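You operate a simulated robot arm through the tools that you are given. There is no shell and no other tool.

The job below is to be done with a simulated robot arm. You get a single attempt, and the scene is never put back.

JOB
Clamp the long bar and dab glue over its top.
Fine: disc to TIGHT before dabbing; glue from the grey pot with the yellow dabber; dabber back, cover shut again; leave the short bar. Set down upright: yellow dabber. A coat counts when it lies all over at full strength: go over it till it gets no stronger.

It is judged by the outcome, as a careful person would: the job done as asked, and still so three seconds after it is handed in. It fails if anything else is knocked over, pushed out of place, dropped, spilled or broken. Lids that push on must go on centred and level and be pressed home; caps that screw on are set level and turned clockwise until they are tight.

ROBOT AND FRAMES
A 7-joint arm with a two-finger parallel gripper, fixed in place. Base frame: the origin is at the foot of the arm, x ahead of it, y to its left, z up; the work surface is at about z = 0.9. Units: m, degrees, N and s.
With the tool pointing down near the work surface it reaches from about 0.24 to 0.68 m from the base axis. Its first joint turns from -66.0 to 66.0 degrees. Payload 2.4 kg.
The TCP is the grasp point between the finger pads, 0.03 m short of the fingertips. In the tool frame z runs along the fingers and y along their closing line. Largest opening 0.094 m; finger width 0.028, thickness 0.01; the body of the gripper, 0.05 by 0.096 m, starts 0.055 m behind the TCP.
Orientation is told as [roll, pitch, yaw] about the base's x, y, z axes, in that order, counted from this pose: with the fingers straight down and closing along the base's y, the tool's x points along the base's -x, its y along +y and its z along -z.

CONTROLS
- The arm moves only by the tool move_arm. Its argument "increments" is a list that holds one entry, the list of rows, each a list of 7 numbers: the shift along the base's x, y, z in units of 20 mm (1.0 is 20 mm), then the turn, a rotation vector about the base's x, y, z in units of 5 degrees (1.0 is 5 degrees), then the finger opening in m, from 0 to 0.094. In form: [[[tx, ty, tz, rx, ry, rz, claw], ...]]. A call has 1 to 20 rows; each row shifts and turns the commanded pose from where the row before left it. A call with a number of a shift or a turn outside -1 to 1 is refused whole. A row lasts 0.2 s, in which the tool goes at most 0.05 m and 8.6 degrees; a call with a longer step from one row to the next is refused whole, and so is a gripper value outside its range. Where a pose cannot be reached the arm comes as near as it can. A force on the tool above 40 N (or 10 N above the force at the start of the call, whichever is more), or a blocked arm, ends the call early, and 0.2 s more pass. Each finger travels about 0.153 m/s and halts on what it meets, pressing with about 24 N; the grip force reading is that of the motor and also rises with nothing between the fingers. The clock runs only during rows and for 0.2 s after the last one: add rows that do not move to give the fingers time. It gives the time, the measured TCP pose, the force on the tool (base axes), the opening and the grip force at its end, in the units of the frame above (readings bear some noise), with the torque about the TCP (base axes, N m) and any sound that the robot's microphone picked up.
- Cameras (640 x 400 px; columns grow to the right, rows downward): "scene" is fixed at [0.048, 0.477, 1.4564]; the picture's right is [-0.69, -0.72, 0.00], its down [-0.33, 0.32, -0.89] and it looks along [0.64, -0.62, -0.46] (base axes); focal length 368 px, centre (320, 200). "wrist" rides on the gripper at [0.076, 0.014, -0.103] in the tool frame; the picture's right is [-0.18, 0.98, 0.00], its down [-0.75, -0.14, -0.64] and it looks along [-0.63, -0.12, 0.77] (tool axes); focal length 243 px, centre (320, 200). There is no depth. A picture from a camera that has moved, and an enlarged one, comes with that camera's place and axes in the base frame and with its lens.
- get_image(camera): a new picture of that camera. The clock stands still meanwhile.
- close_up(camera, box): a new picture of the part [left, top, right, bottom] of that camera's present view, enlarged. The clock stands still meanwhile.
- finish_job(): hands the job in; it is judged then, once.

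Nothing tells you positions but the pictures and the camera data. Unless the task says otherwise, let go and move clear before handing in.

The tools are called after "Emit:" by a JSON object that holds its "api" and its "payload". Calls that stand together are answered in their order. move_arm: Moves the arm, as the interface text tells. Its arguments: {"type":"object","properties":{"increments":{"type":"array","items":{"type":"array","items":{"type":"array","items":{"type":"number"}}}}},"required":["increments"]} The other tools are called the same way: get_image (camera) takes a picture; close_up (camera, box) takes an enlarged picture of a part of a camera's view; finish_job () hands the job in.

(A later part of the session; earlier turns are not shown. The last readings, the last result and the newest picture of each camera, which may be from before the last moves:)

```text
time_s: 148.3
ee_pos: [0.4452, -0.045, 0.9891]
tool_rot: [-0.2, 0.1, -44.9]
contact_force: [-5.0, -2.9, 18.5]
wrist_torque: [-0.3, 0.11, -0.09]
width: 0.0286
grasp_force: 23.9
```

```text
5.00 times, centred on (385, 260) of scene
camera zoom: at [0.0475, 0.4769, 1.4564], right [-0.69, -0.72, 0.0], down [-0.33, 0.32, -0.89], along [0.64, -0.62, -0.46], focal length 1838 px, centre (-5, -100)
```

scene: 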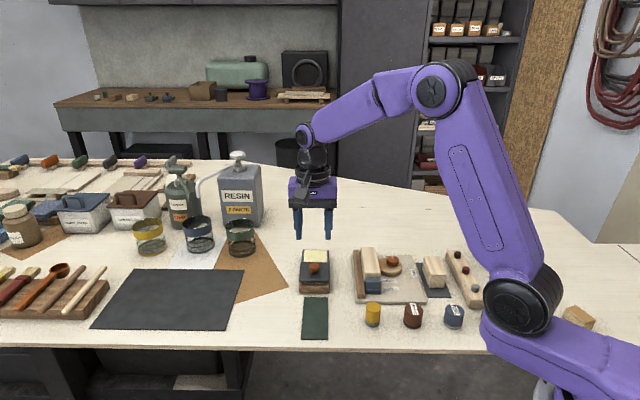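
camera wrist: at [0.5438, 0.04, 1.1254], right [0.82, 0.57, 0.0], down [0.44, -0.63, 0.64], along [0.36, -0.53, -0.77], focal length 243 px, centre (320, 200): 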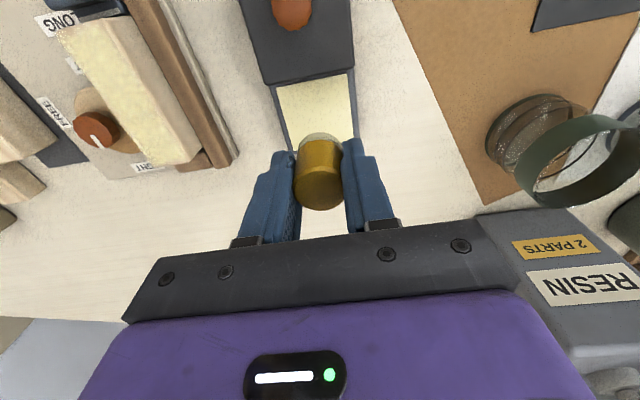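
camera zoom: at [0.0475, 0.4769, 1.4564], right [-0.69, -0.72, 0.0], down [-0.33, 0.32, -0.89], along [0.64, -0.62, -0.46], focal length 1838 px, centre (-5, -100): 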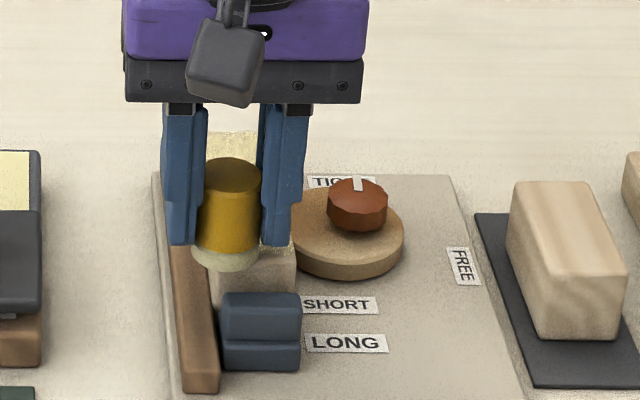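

Lift 1 cm, return to the back on the fence-side lane and stroke forward again.

Emit:
{"api": "move_arm", "payload": {"increments": [[[0, 0, 0.5, 0, 0, 0, 0.02], [0.81, -0.83, 0, 0, 0, 0, 0.02], [0.81, -0.83, 0, 0, 0, 0, 0.02], [0.81, -0.83, 0, 0, 0, 0, 0.02], [0.81, -0.83, 0, 0, 0, 0, 0.02], [0, 0, 0, 0, 0, 0, 0.02], [0, 0, -0.35, 0, 0, 0, 0.02], [0, 0, -0.12, 0, 0, 0, 0.02], [0, 0, 0, 0, 0, 0, 0.02]]]}}

Emit:
{"api": "move_arm", "payload": {"increments": [[[0, 0, -0.02, 0, 0, 0, 0.02], [0, 0, 0, 0, 0, 0, 0.02]]]}}

```text
time_s: 150.3
ee_pos: [0.5082, -0.1127, 0.9903]
tool_rot: [0.0, -0.1, -45.0]
contact_force: [-1.0, 1.1, 10.5]
wrist_torque: [-0.02, 0.12, -0.04]
width: 0.0284
grasp_force: 23.9
```

```text
time_s: 150.9
ee_pos: [0.5091, -0.1126, 0.99]
tool_rot: [-0.1, -0.1, -44.8]
contact_force: [-0.5, 2.3, 16.7]
wrist_torque: [0.04, 0.14, -0.02]
width: 0.0286
grasp_force: 24.2
```

Emit:
{"api": "move_arm", "payload": {"increments": [[[-0.17, 0.17, 0, 0, 0, 0, 0.02], [-0.17, 0.17, 0, 0, 0, 0, 0.02], [-0.17, 0.17, 0, 0, 0, 0, 0.02], [-0.17, 0.17, 0, 0, 0, 0, 0.02], [-0.17, 0.17, 0, 0, 0, 0, 0.02], [-0.17, 0.17, 0, 0, 0, 0, 0.02], [-0.17, 0.17, 0, 0, 0, 0, 0.02], [-0.17, 0.17, 0, 0, 0, 0, 0.02], [-0.17, 0.17, 0, 0, 0, 0, 0.02], [-0.17, 0.17, 0, 0, 0, 0, 0.02]]]}}

Emit:
{"api": "move_arm", "payload": {"increments": [[[-0.17, 0.17, 0, 0, 0, 0, 0.02], [-0.17, 0.17, 0, 0, 0, 0, 0.02], [-0.17, 0.17, 0, 0, 0, 0, 0.02], [-0.17, 0.17, 0, 0, 0, 0, 0.02], [-0.17, 0.17, 0, 0, 0, 0, 0.02], [-0.17, 0.17, 0, 0, 0, 0, 0.02], [-0.17, 0.17, 0, 0, 0, 0, 0.02], [-0.17, 0.17, 0, 0, 0, 0, 0.02], [-0.17, 0.17, 0, 0, 0, 0, 0.02], [0, 0, 0, 0, 0, 0, 0.02]]]}}

Emit:
{"api": "move_arm", "payload": {"increments": [[[0, 0, 0.5, 0, 0, 0, 0.02], [0.7, -0.9, 0, 0, 0, 0, 0.02], [0.7, -0.9, 0, 0, 0, 0, 0.02], [0.7, -0.9, 0, 0, 0, 0, 0.02], [0.7, -0.9, 0, 0, 0, 0, 0.02], [0, 0, 0, 0, 0, 0, 0.02]]]}}

Emit:
{"api": "close_up", "payload": {"camera": "scene", "box": [355, 235, 405, 285]}}

Emit:
{"api": "close_up", "payload": {"camera": "wrist", "box": [220, 0, 420, 160]}}

```text
time_s: 153.1
ee_pos: [0.4745, -0.0799, 0.9892]
tool_rot: [-0.1, -0.1, -45.0]
contact_force: [4.4, -5.4, 21.6]
wrist_torque: [-0.41, -0.13, 0.07]
width: 0.0286
grasp_force: 23.7
```

```text
time_s: 155.3
ee_pos: [0.4435, -0.0481, 0.9895]
tool_rot: [-0.2, 0.1, -44.8]
contact_force: [3.3, -3.5, 14.6]
wrist_torque: [-0.21, -0.16, 0.01]
width: 0.0287
grasp_force: 24.3
```

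```text
time_s: 156.7
ee_pos: [0.4988, -0.1207, 0.9985]
tool_rot: [-0.2, 0.1, -44.9]
contact_force: [0.5, 0.3, 0.3]
wrist_torque: [-0.01, -0.02, 0.0]
width: 0.0289
grasp_force: 23.8
```

```text
8.00 times, centred on (380, 260) of scene
camera zoom: at [0.048, 0.477, 1.4564], right [-0.69, -0.72, 0.0], down [-0.33, 0.32, -0.89], along [0.64, -0.62, -0.46], focal length 2941 px, centre (-160, -280)
```

zoom: 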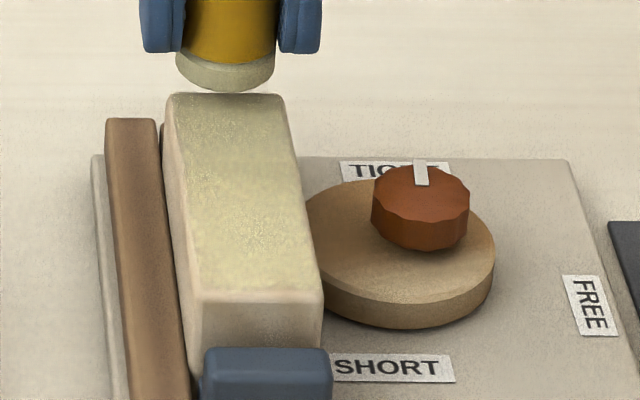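

```text
2.50 times, centred on (320, 80) of wrist
camera zoom: at [0.4578, -0.0568, 1.1003], right [0.82, 0.57, 0.0], down [0.44, -0.63, 0.64], along [0.36, -0.53, -0.77], focal length 606 px, centre (320, 500)
```

zoom: 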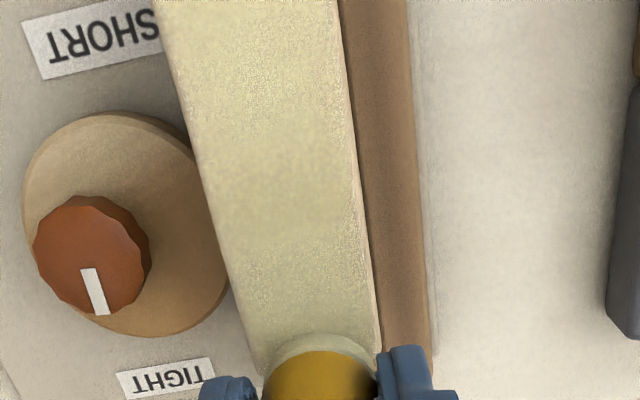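

The bar came back forward and the film is even. Now the middle lane, back to front.

Emit:
{"api": "move_arm", "payload": {"increments": [[[0, 0, -0.35, 0, 0, 0, 0.02], [0, 0, -0.12, 0, 0, 0, 0.02], [0, 0, -0.02, 0, 0, 0, 0.02], [0, 0, 0, 0, 0, 0, 0.02]]]}}

Emit:
{"api": "move_arm", "payload": {"increments": [[[-0.17, 0.17, 0, 0, 0, 0, 0.02], [-0.17, 0.17, 0, 0, 0, 0, 0.02], [-0.17, 0.17, 0, 0, 0, 0, 0.02], [-0.17, 0.17, 0, 0, 0, 0, 0.02], [-0.17, 0.17, 0, 0, 0, 0, 0.02], [-0.17, 0.17, 0, 0, 0, 0, 0.02], [-0.17, 0.17, 0, 0, 0, 0, 0.02], [-0.17, 0.17, 0, 0, 0, 0, 0.02], [-0.17, 0.17, 0, 0, 0, 0, 0.02], [-0.17, 0.17, 0, 0, 0, 0, 0.02]]]}}

Emit:
{"api": "move_arm", "payload": {"increments": [[[-0.17, 0.17, 0, 0, 0, 0, 0.02], [-0.17, 0.17, 0, 0, 0, 0, 0.02], [-0.17, 0.17, 0, 0, 0, 0, 0.02], [-0.17, 0.17, 0, 0, 0, 0, 0.02], [-0.17, 0.17, 0, 0, 0, 0, 0.02], [-0.17, 0.17, 0, 0, 0, 0, 0.02], [-0.17, 0.17, 0, 0, 0, 0, 0.02], [-0.17, 0.17, 0, 0, 0, 0, 0.02], [-0.17, 0.17, 0, 0, 0, 0, 0.02], [0, 0, 0, 0, 0, 0, 0.02]]]}}

Emit:
{"api": "move_arm", "payload": {"increments": [[[0, 0, 0.5, 0, 0, 0, 0.02], [0, 0, 1, 0, 0, 0, 0.02], [0.92, 0.22, 0.2, 0, 0, 0, 0.02], [0.92, 0.22, 0, 0, 0, 0, 0.02], [0.92, 0.22, 0, 0, 0, 0, 0.02], [0.92, 0.22, 0, 0, 0, 0, 0.02], [0.92, 0.22, 0, 0, 0, 0, 0.02], [0.92, 0.22, 0, 0, 0, 0, 0.02], [0.92, 0.22, 0, 0, 0, 0, 0.02], [0.92, 0.22, 0, 0, 0, 0, 0.02], [0, 0, 0, 0, 0, 0, 0.02]]]}}

Emit:
{"api": "close_up", "payload": {"camera": "scene", "box": [355, 235, 405, 285]}}

Emit:
{"api": "close_up", "payload": {"camera": "wrist", "box": [30, 0, 230, 180]}}

Emit:
{"api": "close_up", "payload": {"camera": "scene", "box": [270, 200, 450, 310]}}

```text
time_s: 157.7
ee_pos: [0.5, -0.1212, 0.9894]
tool_rot: [-0.1, 0.0, -44.9]
contact_force: [-1.9, 1.9, 13.9]
wrist_torque: [0.09, 0.16, 0.01]
width: 0.0287
grasp_force: 24.0
```

```text
time_s: 159.9
ee_pos: [0.4661, -0.0868, 0.9903]
tool_rot: [-0.1, -0.3, -45.0]
contact_force: [4.5, -5.7, 21.3]
wrist_torque: [-0.19, -0.2, 0.02]
width: 0.0287
grasp_force: 23.9
```

```text
time_s: 162.1
ee_pos: [0.4353, -0.0561, 0.9899]
tool_rot: [-0.2, 0.0, -45.0]
contact_force: [3.7, -1.3, 12.8]
wrist_torque: [-0.12, -0.15, 0.02]
width: 0.0286
grasp_force: 24.4
```

```text
time_s: 164.5
ee_pos: [0.5824, -0.0205, 1.0224]
tool_rot: [-0.1, 0.1, -45.0]
contact_force: [0.4, 0.3, 0.0]
wrist_torque: [0.06, -0.01, -0.04]
width: 0.0286
grasp_force: 24.1
```

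```text
8.00 times, centred on (380, 260) of scene
camera zoom: at [0.048, 0.477, 1.4564], right [-0.69, -0.72, 0.0], down [-0.33, 0.32, -0.89], along [0.64, -0.62, -0.46], focal length 2941 px, centre (-160, -280)
```

zoom: 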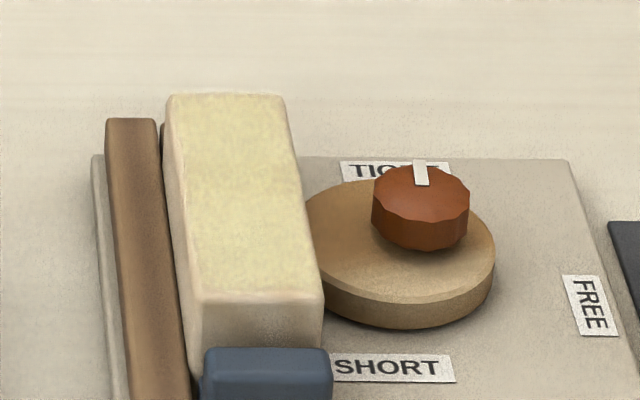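

```text
2.22 times, centred on (130, 90) of wrist
camera zoom: at [0.5407, 0.0443, 1.1238], right [0.82, 0.57, 0.0], down [0.44, -0.63, 0.64], along [0.36, -0.53, -0.77], focal length 539 px, centre (742, 444)
```

zoom: 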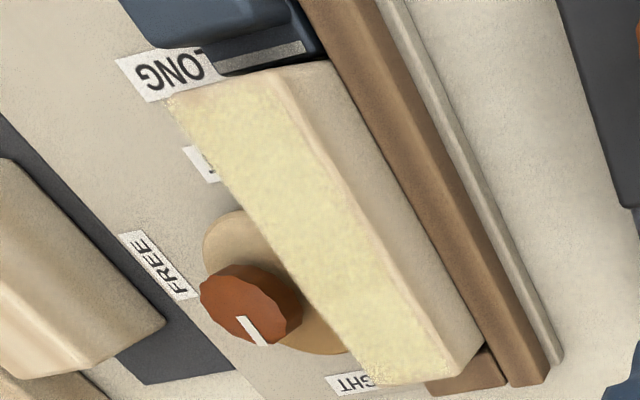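

```text
3.56 times, centred on (360, 255) of scene
camera zoom: at [0.048, 0.477, 1.4564], right [-0.69, -0.72, 0.0], down [-0.33, 0.32, -0.89], along [0.64, -0.62, -0.46], focal length 1307 px, centre (178, 4)
```

zoom: 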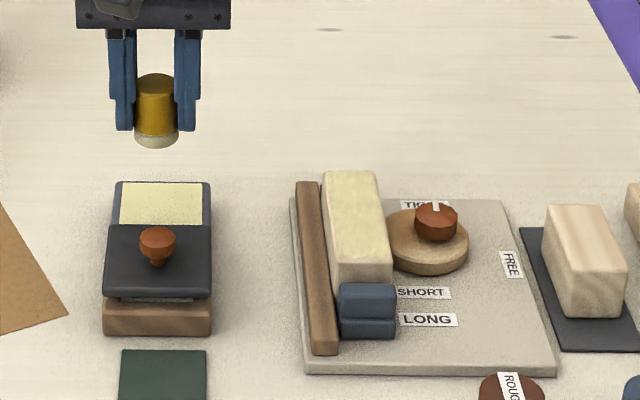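

The coat looks the same strength as before this pass. Inspecting the edges closely.

Emit:
{"api": "close_up", "payload": {"camera": "scene", "box": [365, 243, 400, 275]}}

Emit:
{"api": "close_up", "payload": {"camera": "wrist", "box": [60, 20, 180, 110]}}

Emit:
{"api": "close_up", "payload": {"camera": "wrist", "box": [130, 90, 250, 180]}}

```text
12.50 times, centred on (382, 259) of scene
camera zoom: at [0.048, 0.477, 1.4564], right [-0.69, -0.72, 0.0], down [-0.33, 0.32, -0.89], along [0.64, -0.62, -0.46], focal length 4596 px, centre (-461, -538)
```

zoom: 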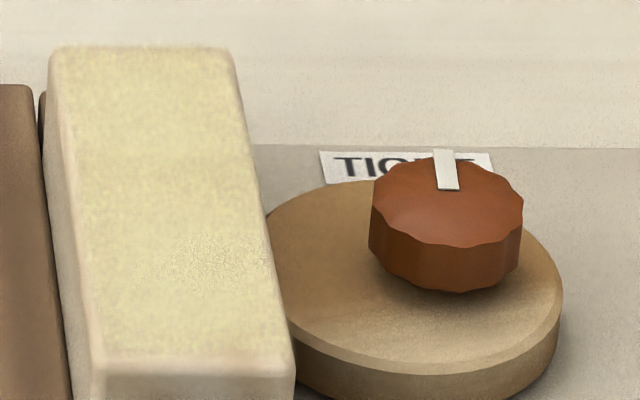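

```text
4.44 times, centred on (120, 65) of wrist
camera zoom: at [0.5407, 0.0443, 1.1238], right [0.82, 0.57, 0.0], down [0.44, -0.63, 0.64], along [0.36, -0.53, -0.77], focal length 1078 px, centre (1209, 800)
```

zoom: 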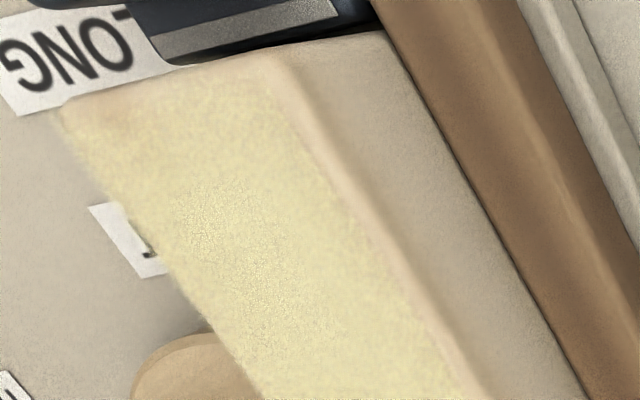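

```text
4.44 times, centred on (190, 135) of wrist
camera zoom: at [0.5407, 0.0443, 1.1238], right [0.82, 0.57, 0.0], down [0.44, -0.63, 0.64], along [0.36, -0.53, -0.77], focal length 1078 px, centre (898, 489)
```

zoom: 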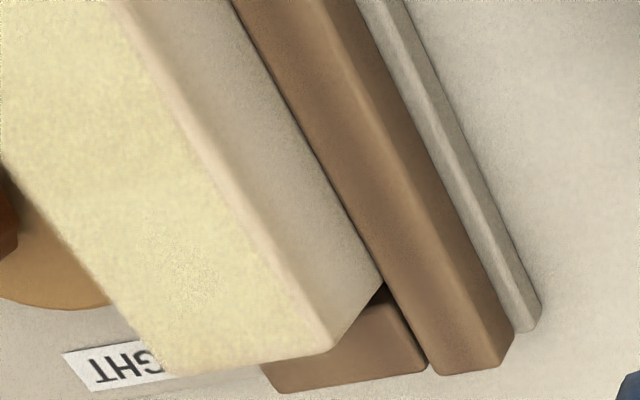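

Everything is even except possibly the very front 3–5 mm (may just be the rounded edge). I'll reload once more and work the front edge specifically.

Emit:
{"api": "move_arm", "payload": {"increments": [[[0.13, -0.2, -0.48, 0, 0, 0, 0.02], [0, 0, -0.48, 0, 0, 0, 0.02], [0, 0, -0.48, 0, 0, 0, 0.02], [0, 0, -0.48, 0, 0, 0, 0.02], [0, 0, -0.48, 0, 0, 0, 0.02], [0, 0, -0.45, 0, 0, 0, 0.02], [0, 0, -0.05, 0, 0, 0, 0.02], [0, 0, -0.04, 0, 0, 0, 0.02], [0, 0, 0, 0, 0, 0, 0.02]]]}}

```text
time_s: 166.5
ee_pos: [0.5851, -0.0242, 0.9647]
tool_rot: [-0.1, -0.1, -44.9]
contact_force: [-0.6, -0.5, 3.5]
wrist_torque: [0.04, 0.07, 0.02]
width: 0.0287
grasp_force: 23.8
```

Emit:
{"api": "move_arm", "payload": {"increments": [[[0, 0, -0.04, 0, 0, 0, 0.02], [0, 0, 0, 0, 0, 0, 0.02], [0, 0, 0, 0, 0, 0, 0.02], [0, 0, 0.3, 0, 0, 0, 0.02], [0, 0, 0.8, 0, 0, 0, 0.02], [0, 0, 1, 0, 0, 0, 0.02], [0, 0, 0.8, 0, 0, 0, 0.02], [-0.979, -0.264, 0, 0, 0, 0, 0.02], [-0.979, -0.264, 0, 0, 0, 0, 0.02], [-0.979, -0.264, 0, 0, 0, 0, 0.02], [-0.979, -0.264, 0, 0, 0, 0, 0.02], [-0.979, -0.264, 0, 0, 0, 0, 0.02], [-0.979, -0.264, 0, 0, 0, 0, 0.02], [-0.979, -0.264, 0, 0, 0, 0, 0.02], [-0.979, -0.264, 0, 0, 0, 0, 0.02], [0, 0, -0.7, 0, 0, 0, 0.02], [0, 0, -0.6, 0, 0, 0, 0.02], [0, 0, -0.2, 0, 0, 0, 0.02], [0, 0, -0.06, 0, 0, 0, 0.02], [0, 0, 0, 0, 0, 0, 0.02]]]}}

Emit:
{"api": "move_arm", "payload": {"increments": [[[0, 0, -0.03, 0, 0, 0, 0.02], [0, 0, 0, 0, 0, 0, 0.02]]]}}

Emit:
{"api": "close_up", "payload": {"camera": "wrist", "box": [220, 60, 420, 220]}}

```text
time_s: 170.7
ee_pos: [0.429, -0.0677, 0.9903]
tool_rot: [-0.2, 0.0, -45.0]
contact_force: [-0.3, 1.0, -0.4]
wrist_torque: [0.0, 0.02, -0.01]
width: 0.0286
grasp_force: 23.2
```

```text
time_s: 171.3
ee_pos: [0.4291, -0.0658, 0.9903]
tool_rot: [-0.2, 0.0, -45.0]
contact_force: [0.8, -0.5, 2.4]
wrist_torque: [-0.02, -0.01, -0.02]
width: 0.0285
grasp_force: 24.3
```

```text
2.50 times, centred on (320, 140) of wrist
camera zoom: at [0.3869, -0.0034, 1.0916], right [0.82, 0.57, 0.0], down [0.43, -0.63, 0.64], along [0.36, -0.53, -0.77], focal length 606 px, centre (320, 350)
```

zoom: 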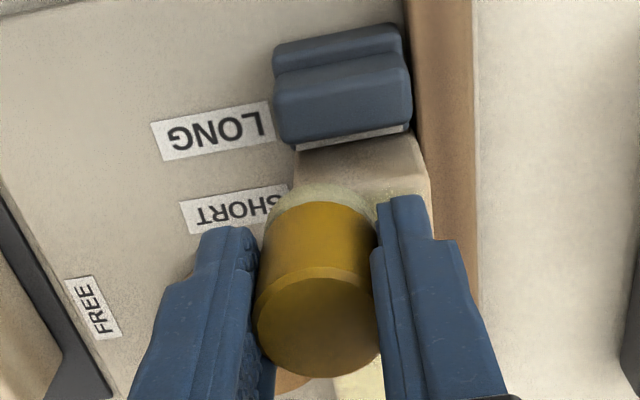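

Pad straddles the front edge. Press lightly and sweep across the front twice.

Emit:
{"api": "move_arm", "payload": {"increments": [[[0, 0, -0.03, 0, 0, 0, 0.02], [0, 0, 0, 0, 0, 0, 0.02], [-0.05, 0.05, 0, 0, 0, 0, 0.02], [0.12, 0.12, 0, 0, 0, 0, 0.02], [0.12, 0.12, 0, 0, 0, 0, 0.02], [0.12, 0.12, 0, 0, 0, 0, 0.02], [0.12, 0.12, 0, 0, 0, 0, 0.02], [0.12, 0.12, 0, 0, 0, 0, 0.02], [0.12, 0.12, 0, 0, 0, 0, 0.02], [0.12, 0.12, 0, 0, 0, 0, 0.02], [0.12, 0.12, 0, 0, 0, 0, 0.02], [0, 0, 0, 0, 0, 0, 0.02]]]}}

Emit:
{"api": "move_arm", "payload": {"increments": [[[0.12, -0.12, 0, 0, 0, 0, 0.02], [0.12, -0.12, 0, 0, 0, 0, 0.02], [-0.12, -0.12, 0, 0, 0, 0, 0.02], [-0.12, -0.12, 0, 0, 0, 0, 0.02], [-0.12, -0.12, 0, 0, 0, 0, 0.02], [-0.12, -0.12, 0, 0, 0, 0, 0.02], [-0.12, -0.12, 0, 0, 0, 0, 0.02], [-0.12, -0.12, 0, 0, 0, 0, 0.02], [-0.12, -0.12, 0, 0, 0, 0, 0.02], [-0.12, -0.12, 0, 0, 0, 0, 0.02], [-0.12, 0.12, 0, 0, 0, 0, 0.02], [-0.1, 0.1, 0, 0, 0, 0, 0.02], [0, 0, 0, 0, 0, 0, 0.02], [0.12, 0.12, 0, 0, 0, 0, 0.02], [0.12, 0.12, 0, 0, 0, 0, 0.02], [0.12, 0.12, 0, 0, 0, 0, 0.02], [0.12, 0.12, 0, 0, 0, 0, 0.02]]]}}

Emit:
{"api": "move_arm", "payload": {"increments": [[[0, 0, 0.5, 0, 0, 0, 0.02], [0, 0, 1, 0, 0, 0, 0.02], [0.92, 0.22, 0.2, 0, 0, 0, 0.02], [0.92, 0.22, 0, 0, 0, 0, 0.02], [0.92, 0.22, 0, 0, 0, 0, 0.02], [0.92, 0.22, 0, 0, 0, 0, 0.02], [0.92, 0.22, 0, 0, 0, 0, 0.02], [0.92, 0.22, 0, 0, 0, 0, 0.02], [0.92, 0.22, 0, 0, 0, 0, 0.02], [0.92, 0.22, 0, 0, 0, 0, 0.02], [0, 0, 0, 0, 0, 0, 0.02]]]}}

Emit:
{"api": "close_up", "payload": {"camera": "scene", "box": [365, 243, 400, 275]}}

Emit:
{"api": "close_up", "payload": {"camera": "wrist", "box": [60, 20, 180, 110]}}

Emit:
{"api": "close_up", "payload": {"camera": "scene", "box": [355, 235, 405, 285]}}

```text
time_s: 173.9
ee_pos: [0.446, -0.0463, 0.9891]
tool_rot: [-0.2, 0.1, -45.0]
contact_force: [-1.1, -3.0, 10.3]
wrist_torque: [-0.14, 0.1, 0.01]
width: 0.0285
grasp_force: 23.9
```

```text
time_s: 177.5
ee_pos: [0.4375, -0.057, 0.9892]
tool_rot: [-0.1, 0.0, -45.1]
contact_force: [-6.0, -6.4, 25.6]
wrist_torque: [-0.35, 0.25, 0.0]
width: 0.0286
grasp_force: 23.4
```

```text
time_s: 179.9
ee_pos: [0.5839, -0.0226, 1.0224]
tool_rot: [-0.3, 0.0, -45.1]
contact_force: [0.2, 0.4, 0.2]
wrist_torque: [0.01, 0.0, -0.03]
width: 0.0289
grasp_force: 23.7
```

```text
12.50 times, centred on (382, 259) of scene
camera zoom: at [0.048, 0.477, 1.4564], right [-0.69, -0.72, 0.0], down [-0.33, 0.32, -0.89], along [0.64, -0.62, -0.46], focal length 4596 px, centre (-461, -538)
```

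zoom: 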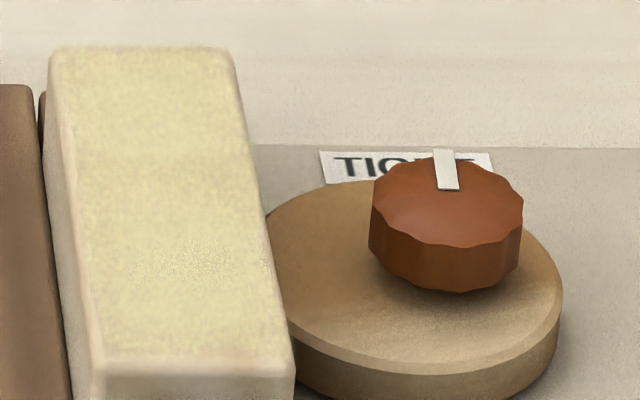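

```text
4.44 times, centred on (120, 65) of wrist
camera zoom: at [0.5422, 0.0407, 1.124], right [0.82, 0.57, 0.0], down [0.44, -0.63, 0.64], along [0.36, -0.53, -0.77], focal length 1078 px, centre (1209, 800)
```

zoom: 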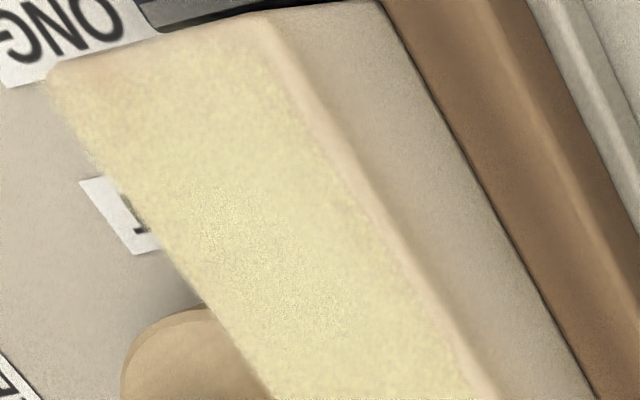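

```text
8.00 times, centred on (380, 260) of scene
camera zoom: at [0.048, 0.477, 1.4564], right [-0.69, -0.72, 0.0], down [-0.33, 0.32, -0.89], along [0.64, -0.62, -0.46], focal length 2941 px, centre (-160, -280)
```

zoom: 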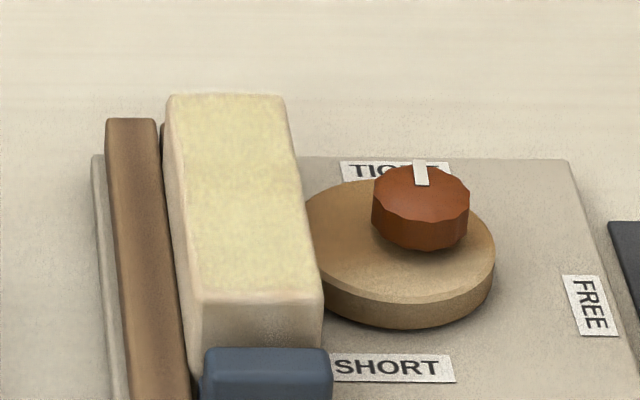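

The front edge filled in. For certainty I'll do one more reload and go round the perimeter (back edge, both sides, front).

Emit:
{"api": "move_arm", "payload": {"increments": [[[0.06, -0.1, -0.48, 0, 0, 0, 0.02], [0, 0, -0.48, 0, 0, 0, 0.02], [0, 0, -0.48, 0, 0, 0, 0.02], [0, 0, -0.48, 0, 0, 0, 0.02], [0, 0, -0.48, 0, 0, 0, 0.02], [0, 0, -0.46, 0, 0, 0, 0.02], [0, 0, -0.05, 0, 0, 0, 0.02], [0, 0, -0.04, 0, 0, 0, 0.02], [0, 0, -0.02, 0, 0, 0, 0.02], [0, 0, 0, 0, 0, 0, 0.02]]]}}

```text
time_s: 182.1
ee_pos: [0.5852, -0.0234, 0.9655]
tool_rot: [-0.2, 0.0, -45.0]
contact_force: [-4.0, 0.3, 12.8]
wrist_torque: [0.07, 0.19, -0.03]
width: 0.0287
grasp_force: 23.9
```

Emit:
{"api": "move_arm", "payload": {"increments": [[[0, 0, 0, 0, 0, 0, 0.02], [0, 0, 0.3, 0, 0, 0, 0.02], [0, 0, 0.8, 0, 0, 0, 0.02], [0, 0, 1, 0, 0, 0, 0.02], [0, 0, 0.8, 0, 0, 0, 0.02], [-0.74, -0.89, 0, 0, 0, 0, 0.02], [-0.74, -0.89, 0, 0, 0, 0, 0.02], [-0.74, -0.89, 0, 0, 0, 0, 0.02], [-0.74, -0.89, 0, 0, 0, 0, 0.02], [-0.74, -0.89, 0, 0, 0, 0, 0.02], [0, 0, -0.7, 0, 0, 0, 0.02], [0, 0, -0.6, 0, 0, 0, 0.02], [0, 0, -0.2, 0, 0, 0, 0.02], [0, 0, -0.06, 0, 0, 0, 0.02], [0, 0, -0.03, 0, 0, 0, 0.02], [0, 0, 0, 0, 0, 0, 0.02]]]}}

Emit:
{"api": "move_arm", "payload": {"increments": [[[0, 0, -0.03, 0, 0, 0, 0.02], [0, 0, 0, 0, 0, 0, 0.02]]]}}

```text
time_s: 185.5
ee_pos: [0.5113, -0.1118, 0.9894]
tool_rot: [-0.3, 0.1, -45.0]
contact_force: [0.2, -1.1, 0.5]
wrist_torque: [-0.02, 0.02, 0.02]
width: 0.0284
grasp_force: 24.3
```

```text
time_s: 186.1
ee_pos: [0.5108, -0.1115, 0.9891]
tool_rot: [-0.3, 0.1, -44.9]
contact_force: [-1.7, 0.5, 8.1]
wrist_torque: [0.06, 0.14, 0.01]
width: 0.0288
grasp_force: 24.3
```

Contact. Sweep across the back edge, then forward along the disc side, then across the front.

Emit:
{"api": "move_arm", "payload": {"increments": [[[-0.14, -0.14, 0, 0, 0, 0, 0.02], [-0.14, -0.14, 0, 0, 0, 0, 0.02], [-0.14, -0.14, 0, 0, 0, 0, 0.02], [-0.14, -0.14, 0, 0, 0, 0, 0.02], [-0.14, -0.14, 0, 0, 0, 0, 0.02], [-0.14, -0.14, 0, 0, 0, 0, 0.02], [-0.14, -0.14, 0, 0, 0, 0, 0.02], [0, 0, 0, 0, 0, 0, 0.02], [-0.17, 0.17, 0, 0, 0, 0, 0.02], [-0.17, 0.17, 0, 0, 0, 0, 0.02], [-0.17, 0.17, 0, 0, 0, 0, 0.02], [-0.17, 0.17, 0, 0, 0, 0, 0.02]]]}}

Emit:
{"api": "move_arm", "payload": {"increments": [[[-0.17, 0.17, 0, 0, 0, 0, 0.02], [-0.17, 0.17, 0, 0, 0, 0, 0.02], [-0.17, 0.17, 0, 0, 0, 0, 0.02], [-0.17, 0.17, 0, 0, 0, 0, 0.02], [-0.17, 0.17, 0, 0, 0, 0, 0.02], [-0.17, 0.17, 0, 0, 0, 0, 0.02], [-0.17, 0.17, 0, 0, 0, 0, 0.02], [-0.17, 0.17, 0, 0, 0, 0, 0.02]]]}}

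Emit:
{"api": "move_arm", "payload": {"increments": [[[-0.17, 0.17, 0, 0, 0, 0, 0.02], [-0.17, 0.17, 0, 0, 0, 0, 0.02], [-0.17, 0.17, 0, 0, 0, 0, 0.02], [-0.17, 0.17, 0, 0, 0, 0, 0.02], [-0.17, 0.17, 0, 0, 0, 0, 0.02], [-0.17, 0.17, 0, 0, 0, 0, 0.02], [-0.17, 0.17, 0, 0, 0, 0, 0.02], [0, 0, 0, 0, 0, 0, 0.02]]]}}

```text
time_s: 188.7
ee_pos: [0.4774, -0.1185, 0.9908]
tool_rot: [-0.1, -0.1, -45.0]
contact_force: [0.9, -1.6, 8.5]
wrist_torque: [-0.03, -0.03, -0.03]
width: 0.0285
grasp_force: 23.6
```

```text
time_s: 190.5
ee_pos: [0.4514, -0.0924, 0.9889]
tool_rot: [-0.2, 0.1, -45.0]
contact_force: [2.1, -3.1, 11.8]
wrist_torque: [-0.07, -0.09, -0.01]
width: 0.0287
grasp_force: 24.1
```

```text
time_s: 192.3
ee_pos: [0.4275, -0.0673, 0.9891]
tool_rot: [-0.2, 0.0, -45.0]
contact_force: [3.9, -3.1, 14.4]
wrist_torque: [-0.1, -0.16, -0.03]
width: 0.0284
grasp_force: 24.3
```

Emit:
{"api": "move_arm", "payload": {"increments": [[[-0.1, 0.1, 0, 0, 0, 0, 0.02], [0, 0, 0, 0, 0, 0, 0.02], [0.14, 0.14, 0, 0, 0, 0, 0.02], [0.14, 0.14, 0, 0, 0, 0, 0.02], [0.14, 0.14, 0, 0, 0, 0, 0.02], [0.14, 0.14, 0, 0, 0, 0, 0.02], [0.14, 0.14, 0, 0, 0, 0, 0.02], [0.14, 0.14, 0, 0, 0, 0, 0.02], [0.14, 0.14, 0, 0, 0, 0, 0.02], [0, 0, 0, 0, 0, 0, 0.02], [0, 0, 0.5, 0, 0, 0, 0.02], [0.82, -0.82, 0, 0, 0, 0, 0.02], [0.82, -0.82, 0, 0, 0, 0, 0.02], [0.82, -0.82, 0, 0, 0, 0, 0.02], [0.82, -0.82, 0, 0, 0, 0, 0.02], [0, 0, 0, 0, 0, 0, 0.02], [0, 0, -0.35, 0, 0, 0, 0.02], [0, 0, -0.12, 0, 0, 0, 0.02], [0, 0, 0, 0, 0, 0, 0.02]]]}}

Emit:
{"api": "move_arm", "payload": {"increments": [[[0, 0, -0.02, 0, 0, 0, 0.02], [0, 0, 0, 0, 0, 0, 0.02]]]}}

```text
time_s: 196.3
ee_pos: [0.5108, -0.1116, 0.9912]
tool_rot: [-0.2, 0.0, -45.0]
contact_force: [-0.7, -0.3, 1.4]
wrist_torque: [-0.02, 0.03, 0.0]
width: 0.0287
grasp_force: 23.5
```

```text
time_s: 196.9
ee_pos: [0.5101, -0.112, 0.9895]
tool_rot: [-0.2, 0.0, -45.0]
contact_force: [-1.1, -0.7, 6.9]
wrist_torque: [-0.02, 0.12, 0.03]
width: 0.0289
grasp_force: 24.2
```

Emit:
{"api": "move_arm", "payload": {"increments": [[[0, 0, -0.01, 0, 0, 0, 0.02], [-0.17, 0.17, 0, 0, 0, 0, 0.02], [-0.17, 0.17, 0, 0, 0, 0, 0.02], [-0.17, 0.17, 0, 0, 0, 0, 0.02], [-0.17, 0.17, 0, 0, 0, 0, 0.02], [-0.17, 0.17, 0, 0, 0, 0, 0.02], [-0.17, 0.17, 0, 0, 0, 0, 0.02], [-0.17, 0.17, 0, 0, 0, 0, 0.02], [-0.17, 0.17, 0, 0, 0, 0, 0.02], [-0.17, 0.17, 0, 0, 0, 0, 0.02], [-0.17, 0.17, 0, 0, 0, 0, 0.02]]]}}

Emit:
{"api": "move_arm", "payload": {"increments": [[[-0.17, 0.17, 0, 0, 0, 0, 0.02], [-0.17, 0.17, 0, 0, 0, 0, 0.02], [-0.17, 0.17, 0, 0, 0, 0, 0.02], [-0.17, 0.17, 0, 0, 0, 0, 0.02], [-0.17, 0.17, 0, 0, 0, 0, 0.02], [-0.17, 0.17, 0, 0, 0, 0, 0.02], [-0.17, 0.17, 0, 0, 0, 0, 0.02], [-0.17, 0.17, 0, 0, 0, 0, 0.02], [-0.17, 0.17, 0, 0, 0, 0, 0.02], [0, 0, 0, 0, 0, 0, 0.02]]]}}

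Emit:
{"api": "move_arm", "payload": {"increments": [[[0, 0, 0.5, 0, 0, 0, 0.02], [0, 0, 1, 0, 0, 0, 0.02], [0, 0, 1, 0, 0, 0, 0.02], [-0.7, 0.7, 0, 0, 0, 0, 0.02], [-0.7, 0.7, 0, 0, 0, 0, 0.02], [-0.7, 0.7, 0, 0, 0, 0, 0.02], [-0.7, 0.7, 0, 0, 0, 0, 0.02], [0, 0, 0, 0, 0, 0, 0.02]]]}}

Emit:
{"api": "close_up", "payload": {"camera": "scene", "box": [355, 235, 405, 285]}}

Emit:
{"api": "get_image", "payload": {"camera": "wrist"}}

Emit:
{"api": "get_image", "payload": {"camera": "scene"}}

```text
time_s: 199.3
ee_pos: [0.4766, -0.0774, 0.9898]
tool_rot: [-0.1, 0.0, -44.9]
contact_force: [1.8, -2.1, 8.8]
wrist_torque: [-0.15, -0.04, 0.03]
width: 0.0286
grasp_force: 23.8
```

```text
time_s: 201.5
ee_pos: [0.4453, -0.0468, 0.9892]
tool_rot: [-0.2, 0.0, -44.9]
contact_force: [3.0, -1.7, 10.4]
wrist_torque: [-0.07, -0.03, 0.02]
width: 0.0287
grasp_force: 23.7
```

```text
time_s: 203.3
ee_pos: [0.389, 0.0102, 1.0394]
tool_rot: [-0.2, 0.0, -45.0]
contact_force: [1.2, -0.9, 0.3]
wrist_torque: [0.02, -0.01, -0.03]
width: 0.0287
grasp_force: 24.0
```

```text
8.00 times, centred on (380, 260) of scene
camera zoom: at [0.0479, 0.477, 1.4564], right [-0.69, -0.72, 0.0], down [-0.33, 0.32, -0.89], along [0.64, -0.62, -0.46], focal length 2941 px, centre (-160, -280)
```

zoom: 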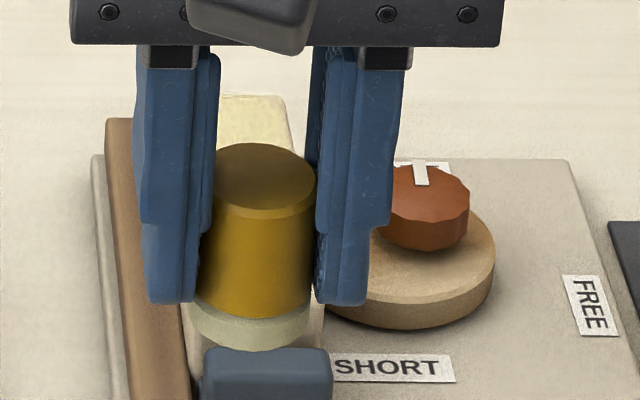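

```text
taken
camera wrist: at [0.3471, 0.0727, 1.141], right [0.82, 0.57, 0.0], down [0.44, -0.63, 0.64], along [0.36, -0.53, -0.77], focal length 243 px, centre (320, 200)
```

wrist: 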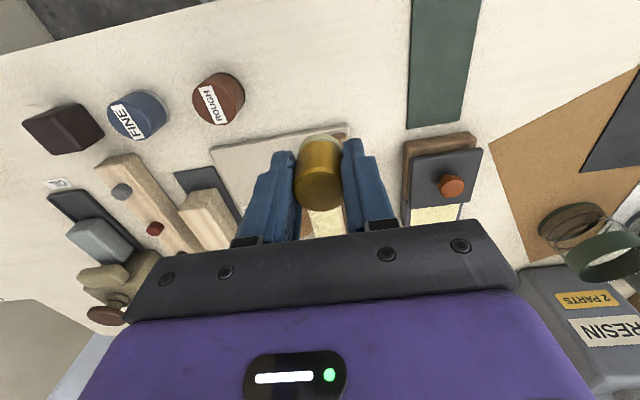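

```text
taken
```

scene: 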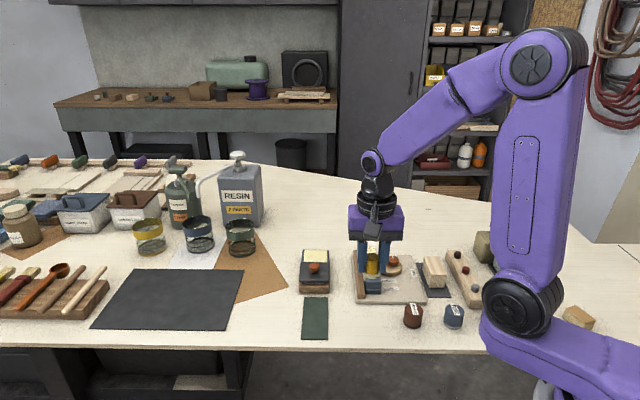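

The coat is done. Now putting the dabber back at its original spot (0.368,0.0225), lowering gently.

Emit:
{"api": "move_arm", "payload": {"increments": [[[-0.535, 0.31, 0, 0, 0, 0, 0.02], [-0.535, 0.31, 0, 0, 0, 0, 0.02], [0, 0, -0.5, 0, 0, 0, 0.02], [0, 0, -0.5, 0, 0, 0, 0.02], [0, 0, -0.5, 0, 0, 0, 0.02], [0, 0, -0.5, 0, 0, 0, 0.02], [0, 0, -0.5, 0, 0, 0, 0.02], [0, 0, -0.5, 0, 0, 0, 0.02], [0, 0, -0.5, 0, 0, 0, 0.02], [0, 0, -0.5, 0, 0, 0, 0.02], [0, 0, -0.5, 0, 0, 0, 0.02], [0, 0, 0, 0, 0, 0, 0.02]]]}}

Emit:
{"api": "close_up", "payload": {"camera": "scene", "box": [330, 270, 420, 340]}}

Emit:
{"api": "close_up", "payload": {"camera": "scene", "box": [355, 235, 405, 285]}}

```text
time_s: 205.9
ee_pos: [0.3688, 0.0211, 0.9497]
tool_rot: [-0.2, 0.0, -45.0]
contact_force: [-0.9, 0.5, 0.2]
wrist_torque: [0.03, 0.0, 0.01]
width: 0.0288
grasp_force: 23.8
```

```text
5.71 times, centred on (375, 305) of scene
camera zoom: at [0.048, 0.477, 1.4564], right [-0.69, -0.72, 0.0], down [-0.33, 0.32, -0.89], along [0.64, -0.62, -0.46], focal length 2101 px, centre (6, -400)
```

zoom: 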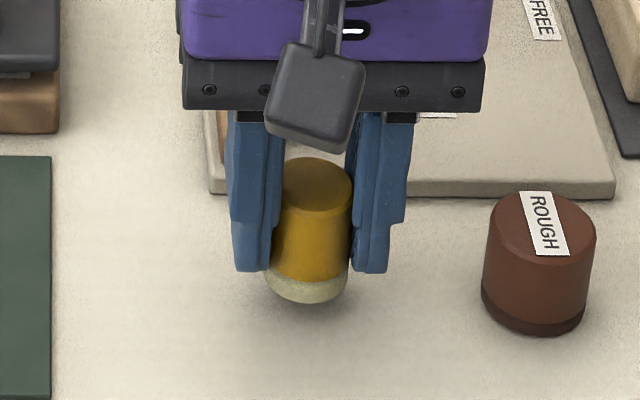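

```text
8.00 times, centred on (380, 260) of scene
camera zoom: at [0.048, 0.477, 1.4564], right [-0.69, -0.72, 0.0], down [-0.33, 0.32, -0.89], along [0.64, -0.62, -0.46], focal length 2941 px, centre (-160, -280)
```

zoom: 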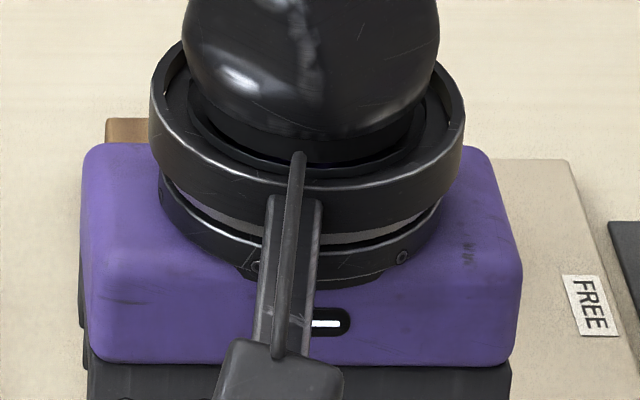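

Slowly down to contact.

Emit:
{"api": "move_arm", "payload": {"increments": [[[-0.04, 0.05, -0.1, 0, 0, 0, 0.02], [0, 0, -0.1, 0, 0, 0, 0.02], [0, 0, -0.08, 0, 0, 0, 0.02], [0, 0, 0, 0, 0, 0, 0.02]]]}}

Emit:
{"api": "move_arm", "payload": {"increments": [[[0, 0, -0.05, 0, 0, 0, 0.02], [0, 0, -0.03, 0, 0, 0, 0.02], [0, 0, 0, 0, 0, 0, 0.02]]]}}

```text
time_s: 206.9
ee_pos: [0.3674, 0.0213, 0.944]
tool_rot: [-0.2, 0.0, -44.9]
contact_force: [0.3, 0.4, -0.3]
wrist_torque: [-0.03, -0.02, 0.01]
width: 0.0286
grasp_force: 23.8
```

```text
time_s: 207.7
ee_pos: [0.3684, 0.0229, 0.9408]
tool_rot: [-0.2, 0.1, -45.0]
contact_force: [-0.5, -0.6, -0.9]
wrist_torque: [-0.02, 0.01, 0.0]
width: 0.0287
grasp_force: 24.0
```

Emit:
{"api": "move_arm", "payload": {"increments": [[[0, 0, -0.03, 0, 0, 0, 0.02], [0, 0, 0, 0, 0, 0, 0.02]]]}}

Emit:
{"api": "close_up", "payload": {"camera": "scene", "box": [330, 270, 420, 340]}}

```text
time_s: 208.3
ee_pos: [0.3692, 0.0234, 0.9397]
tool_rot: [-0.1, 0.0, -45.0]
contact_force: [0.6, 0.5, 0.1]
wrist_torque: [0.0, 0.0, 0.01]
width: 0.0287
grasp_force: 24.8
```

```text
5.71 times, centred on (375, 305) of scene
camera zoom: at [0.048, 0.477, 1.4564], right [-0.69, -0.72, 0.0], down [-0.33, 0.32, -0.89], along [0.64, -0.62, -0.46], focal length 2101 px, centre (6, -400)
```

zoom: 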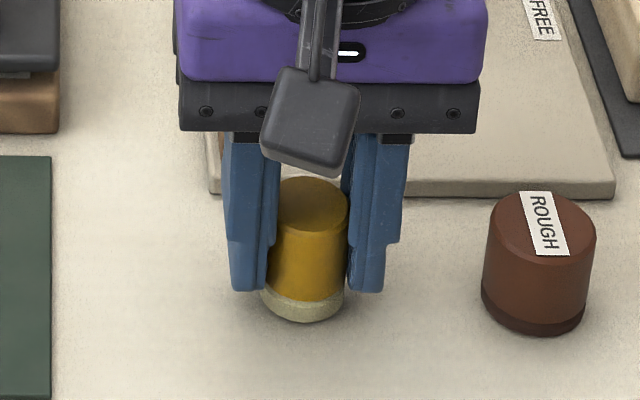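

Nearly down; a few more half-millimetre steps.

Emit:
{"api": "move_arm", "payload": {"increments": [[[0, 0, -0.03, 0, 0, 0, 0.02], [0, 0, 0, 0, 0, 0, 0.02]]]}}

Emit:
{"api": "move_arm", "payload": {"increments": [[[0, 0, -0.03, 0, 0, 0, 0.02], [0, 0, 0, 0, 0, 0, 0.02]]]}}

```text
time_s: 208.9
ee_pos: [0.3685, 0.0236, 0.9397]
tool_rot: [-0.2, 0.0, -45.0]
contact_force: [0.1, 0.8, -0.5]
wrist_torque: [0.0, 0.03, 0.0]
width: 0.0288
grasp_force: 24.3
```

```text
time_s: 209.5
ee_pos: [0.3667, 0.022, 0.9407]
tool_rot: [-0.2, 0.0, -44.9]
contact_force: [-2.0, -0.8, 6.6]
wrist_torque: [0.03, 0.05, -0.02]
width: 0.0286
grasp_force: 24.2
```

Standing on the bench (6.6 N). Opening gradually, then rising.

Emit:
{"api": "move_arm", "payload": {"increments": [[[0, 0, 0, 0, 0, 0, 0.03], [0, 0, 0, 0, 0, 0, 0.034], [0, 0, 0, 0, 0, 0, 0.042], [0, 0, 0, 0, 0, 0, 0.055], [0, 0, 0, 0, 0, 0, 0.06]]]}}

Emit:
{"api": "close_up", "payload": {"camera": "scene", "box": [330, 270, 420, 340]}}

```text
time_s: 210.7
ee_pos: [0.3677, 0.0225, 0.9402]
tool_rot: [-0.2, 0.0, -44.9]
contact_force: [0.0, -0.2, 0.1]
wrist_torque: [-0.02, -0.01, 0.0]
width: 0.0603
grasp_force: 0.1
```

```text
5.71 times, centred on (375, 305) of scene
camera zoom: at [0.048, 0.477, 1.4564], right [-0.69, -0.72, 0.0], down [-0.33, 0.32, -0.89], along [0.64, -0.62, -0.46], focal length 2101 px, centre (6, -400)
```

zoom: 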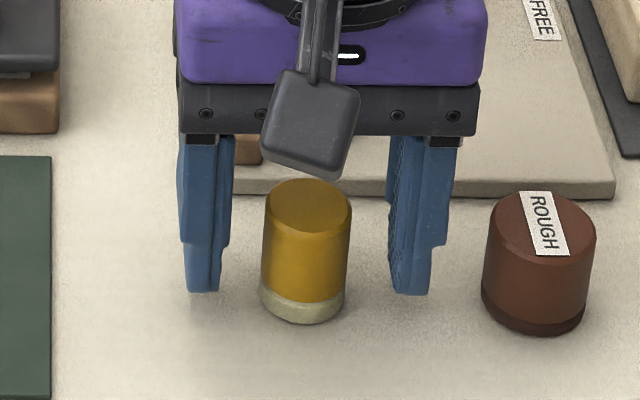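

The dabber stands upright at its place. Rising and moving to the cover knob at (0.533,0.027).

Emit:
{"api": "move_arm", "payload": {"increments": [[[0, 0, 0.5, 0, 0, 0, 0.06], [0, 0, 1, 0, 0, 0, 0.06], [0, 0, 1, 0, 0, 0, 0.06], [0, 0, 1, 0, 0, 0, 0.06], [0, 0, 1, 0, 0, 0, 0.06], [0.9, 0.025, 0, 0, 0, 0, 0.05], [0.9, 0.025, 0, 0, 0, 0, 0.05], [0.9, 0.025, 0, 0, 0, 0, 0.05], [0.9, 0.025, 0, 0, 0, 0, 0.05], [0.9, 0.025, 0, 0, 0, 0, 0.05], [0.9, 0.025, 0, 0, 0, 0, 0.05], [0.9, 0.025, 0, 0, 0, 0, 0.05], [0.9, 0.025, 0, 0, 0, 0, 0.05], [0.9, 0.025, 0, 0, 0, 0, 0.05], [0, 0, 0, 0, 0, 0, 0.05]]]}}

Emit:
{"api": "close_up", "payload": {"camera": "wrist", "box": [220, 60, 420, 220]}}

Emit:
{"api": "close_up", "payload": {"camera": "scene", "box": [330, 230, 430, 340]}}

Emit:
{"api": "close_up", "payload": {"camera": "wrist", "box": [80, 20, 280, 200]}}

```text
time_s: 213.9
ee_pos: [0.5298, 0.0274, 1.0316]
tool_rot: [-0.2, 0.0, -45.0]
contact_force: [0.0, -0.2, -0.2]
wrist_torque: [0.02, 0.0, 0.03]
width: 0.0499
grasp_force: 0.1
```

```text
2.50 times, centred on (320, 140) of wrist
camera zoom: at [0.4877, 0.0918, 1.1327], right [0.82, 0.57, 0.0], down [0.44, -0.63, 0.64], along [0.36, -0.53, -0.77], focal length 606 px, centre (320, 350)
```

zoom: 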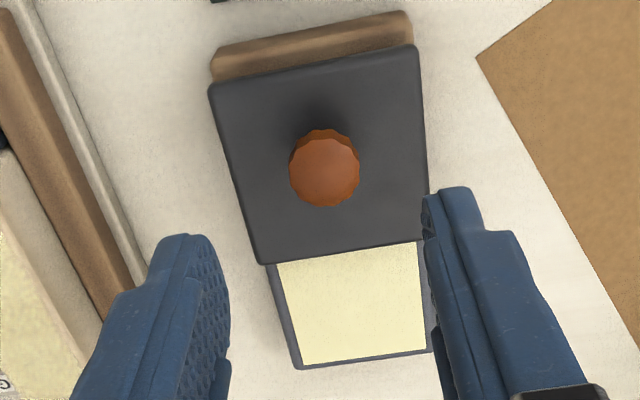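

```text
3.64 times, centred on (380, 285) of scene
camera zoom: at [0.048, 0.477, 1.4564], right [-0.69, -0.72, 0.0], down [-0.33, 0.32, -0.89], along [0.64, -0.62, -0.46], focal length 1337 px, centre (102, -109)
```

zoom: 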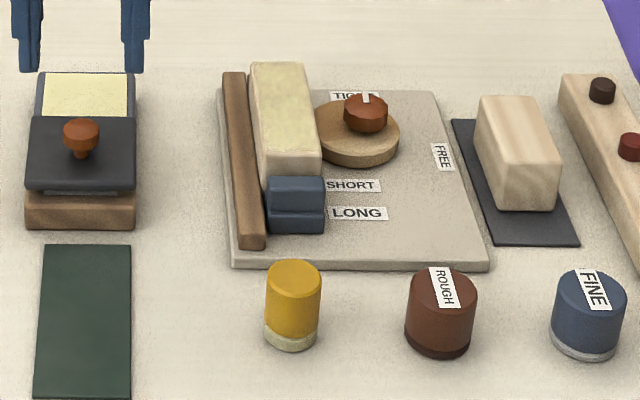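

```text
2.22 times, centred on (180, 110) of wrist
camera zoom: at [0.4877, 0.0918, 1.1327], right [0.82, 0.57, 0.0], down [0.44, -0.63, 0.64], along [0.36, -0.53, -0.77], focal length 539 px, centre (631, 400)
```

zoom: 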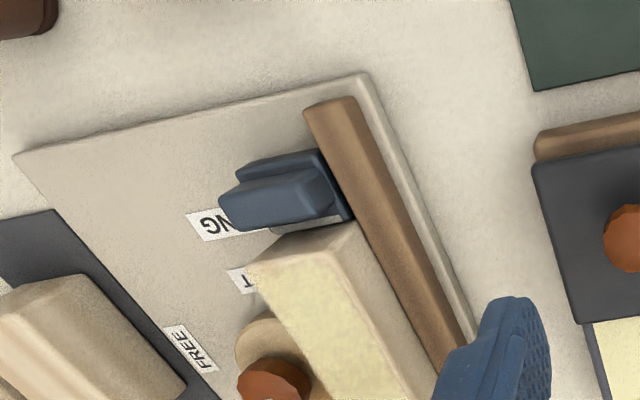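

The bar is evenly coated and the dabber stands well. Aligning by 2–3 mm and descending onto the cover knob.

Emit:
{"api": "move_arm", "payload": {"increments": [[[0.12, -0.065, -0.5, 0, 0, 0, 0.05], [0, 0, -0.5, 0, 0, 0, 0.05], [0, 0, -0.5, 0, 0, 0, 0.05], [0, 0, -0.5, 0, 0, 0, 0.05], [0, 0, -0.5, 0, 0, 0, 0.05], [0, 0, -0.5, 0, 0, 0, 0.05], [0, 0, -0.25, 0, 0, 0, 0.05], [0, 0, 0, 0, 0, 0, 0.05]]]}}

Emit:
{"api": "close_up", "payload": {"camera": "wrist", "box": [220, 80, 420, 240]}}

```text
time_s: 215.7
ee_pos: [0.5315, 0.0249, 0.9655]
tool_rot: [-0.3, 0.1, -45.0]
contact_force: [-0.1, 0.1, 0.2]
wrist_torque: [0.0, -0.02, 0.01]
width: 0.0504
grasp_force: 0.1
```

```text
2.50 times, centred on (320, 160) of wrist
camera zoom: at [0.4904, 0.0894, 1.0672], right [0.82, 0.57, 0.0], down [0.44, -0.63, 0.64], along [0.36, -0.53, -0.77], focal length 606 px, centre (320, 300)
```

zoom: 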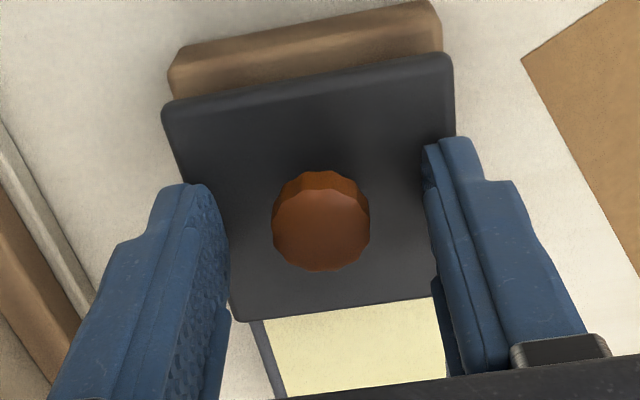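

Centred. Closing on the knob and starting the slide back (+x,-y).

Emit:
{"api": "move_arm", "payload": {"increments": [[[0, 0, 0, 0, 0, 0, 0.03], [0, 0, 0, 0, 0, 0, 0.01], [0, 0, 0, 0, 0, 0, 0.01], [0, 0, 0, 0, 0, 0, 0.01]]]}}

Emit:
{"api": "move_arm", "payload": {"increments": [[[0.15, -0.15, 0, 0, 0, 0, 0.01], [0.3, -0.3, 0, 0, 0, 0, 0.01], [0.3, -0.3, 0, 0, 0, 0, 0.01], [0.3, -0.3, 0, 0, 0, 0, 0.01], [0, 0, 0, 0, 0, 0, 0.01]]]}}

```text
time_s: 216.7
ee_pos: [0.5328, 0.0255, 0.9665]
tool_rot: [-0.2, 0.0, -44.9]
contact_force: [4.2, 4.2, -4.7]
wrist_torque: [-0.08, -0.42, -0.05]
width: 0.0212
grasp_force: 45.4
```

```text
time_s: 217.9
ee_pos: [0.5527, 0.0063, 0.9652]
tool_rot: [-0.2, 0.0, -44.9]
contact_force: [9.8, 9.5, 8.1]
wrist_torque: [1.09, 0.83, 0.03]
width: 0.0215
grasp_force: 45.3
```

Sliding well with a small side load; correcting slightly and continuing to the shut position.

Emit:
{"api": "move_arm", "payload": {"increments": [[[0.33, -0.27, 0, 0, 0, 0, 0.01], [0.3, -0.3, 0, 0, 0, 0, 0.01], [0.3, -0.3, 0, 0, 0, 0, 0.01], [0.2, -0.2, 0, 0, 0, 0, 0.01], [0, 0, 0, 0, 0, 0, 0.01]]]}}

Emit:
{"api": "close_up", "payload": {"camera": "scene", "box": [280, 220, 360, 300]}}

```text
time_s: 219.1
ee_pos: [0.5763, -0.0162, 0.9646]
tool_rot: [-0.1, 0.0, -44.9]
contact_force: [4.4, 4.5, 5.7]
wrist_torque: [-0.47, -0.92, -0.07]
width: 0.0213
grasp_force: 44.9
```

```text
5.00 times, centred on (320, 260) of scene
camera zoom: at [0.048, 0.4771, 1.4563], right [-0.69, -0.72, 0.0], down [-0.33, 0.32, -0.89], along [0.64, -0.62, -0.46], focal length 1838 px, centre (320, -100)
```

zoom: 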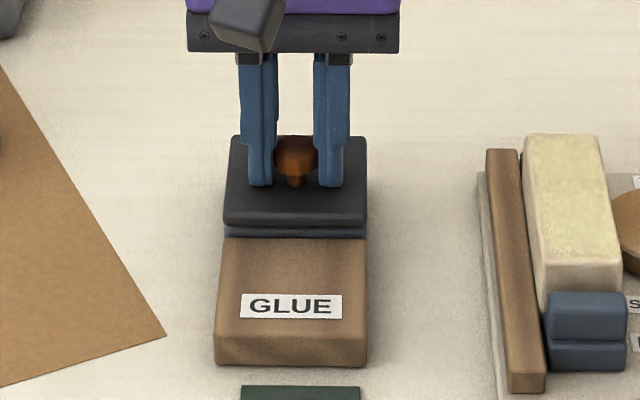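

Almost shut; the last few millimetres to the stop.

Emit:
{"api": "move_arm", "payload": {"increments": [[[0.08, -0.08, 0, 0, 0, 0, 0.01], [0.06, -0.06, 0, 0, 0, 0, 0.01], [0, 0, 0, 0, 0, 0, 0.01]]]}}

Emit:
{"api": "move_arm", "payload": {"increments": [[[0.05, -0.05, 0, 0, 0, 0, 0.01], [0, 0, 0, 0, 0, 0, 0.01]]]}}

```text
time_s: 219.9
ee_pos: [0.5788, -0.0206, 0.9644]
tool_rot: [-0.2, 0.1, -44.9]
contact_force: [2.9, 2.8, 1.3]
wrist_torque: [-0.72, -0.96, 0.04]
width: 0.0213
grasp_force: 44.3
```

```text
time_s: 220.5
ee_pos: [0.5795, -0.0211, 0.9657]
tool_rot: [-0.4, 0.1, -44.9]
contact_force: [-4.0, 4.7, 6.3]
wrist_torque: [-0.47, -0.6, -0.06]
width: 0.0215
grasp_force: 45.1
```

Emit:
{"api": "move_arm", "payload": {"increments": [[[0.05, -0.05, 0, 0, 0, 0, 0.01], [0, 0, 0, 0, 0, 0, 0.01]]]}}

Emit:
{"api": "close_up", "payload": {"camera": "scene", "box": [280, 220, 360, 300]}}

```text
time_s: 221.1
ee_pos: [0.58, -0.0207, 0.9661]
tool_rot: [-0.3, 0.3, -44.9]
contact_force: [-16.3, 8.8, 13.3]
wrist_torque: [-0.06, -0.12, -0.04]
width: 0.0213
grasp_force: 45.4
```

```text
5.00 times, centred on (320, 260) of scene
camera zoom: at [0.0472, 0.4772, 1.4563], right [-0.69, -0.72, 0.0], down [-0.33, 0.32, -0.89], along [0.64, -0.62, -0.45], focal length 1838 px, centre (320, -100)
```

zoom: 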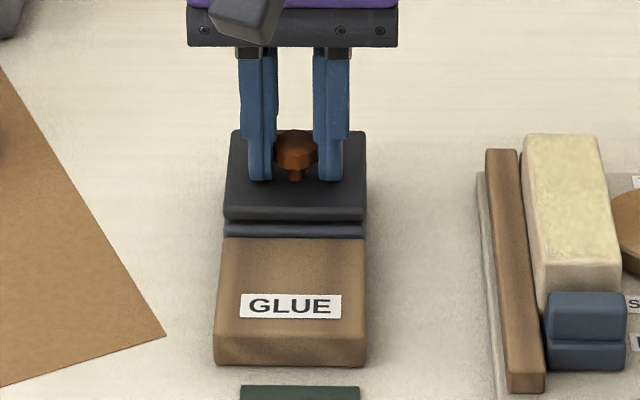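

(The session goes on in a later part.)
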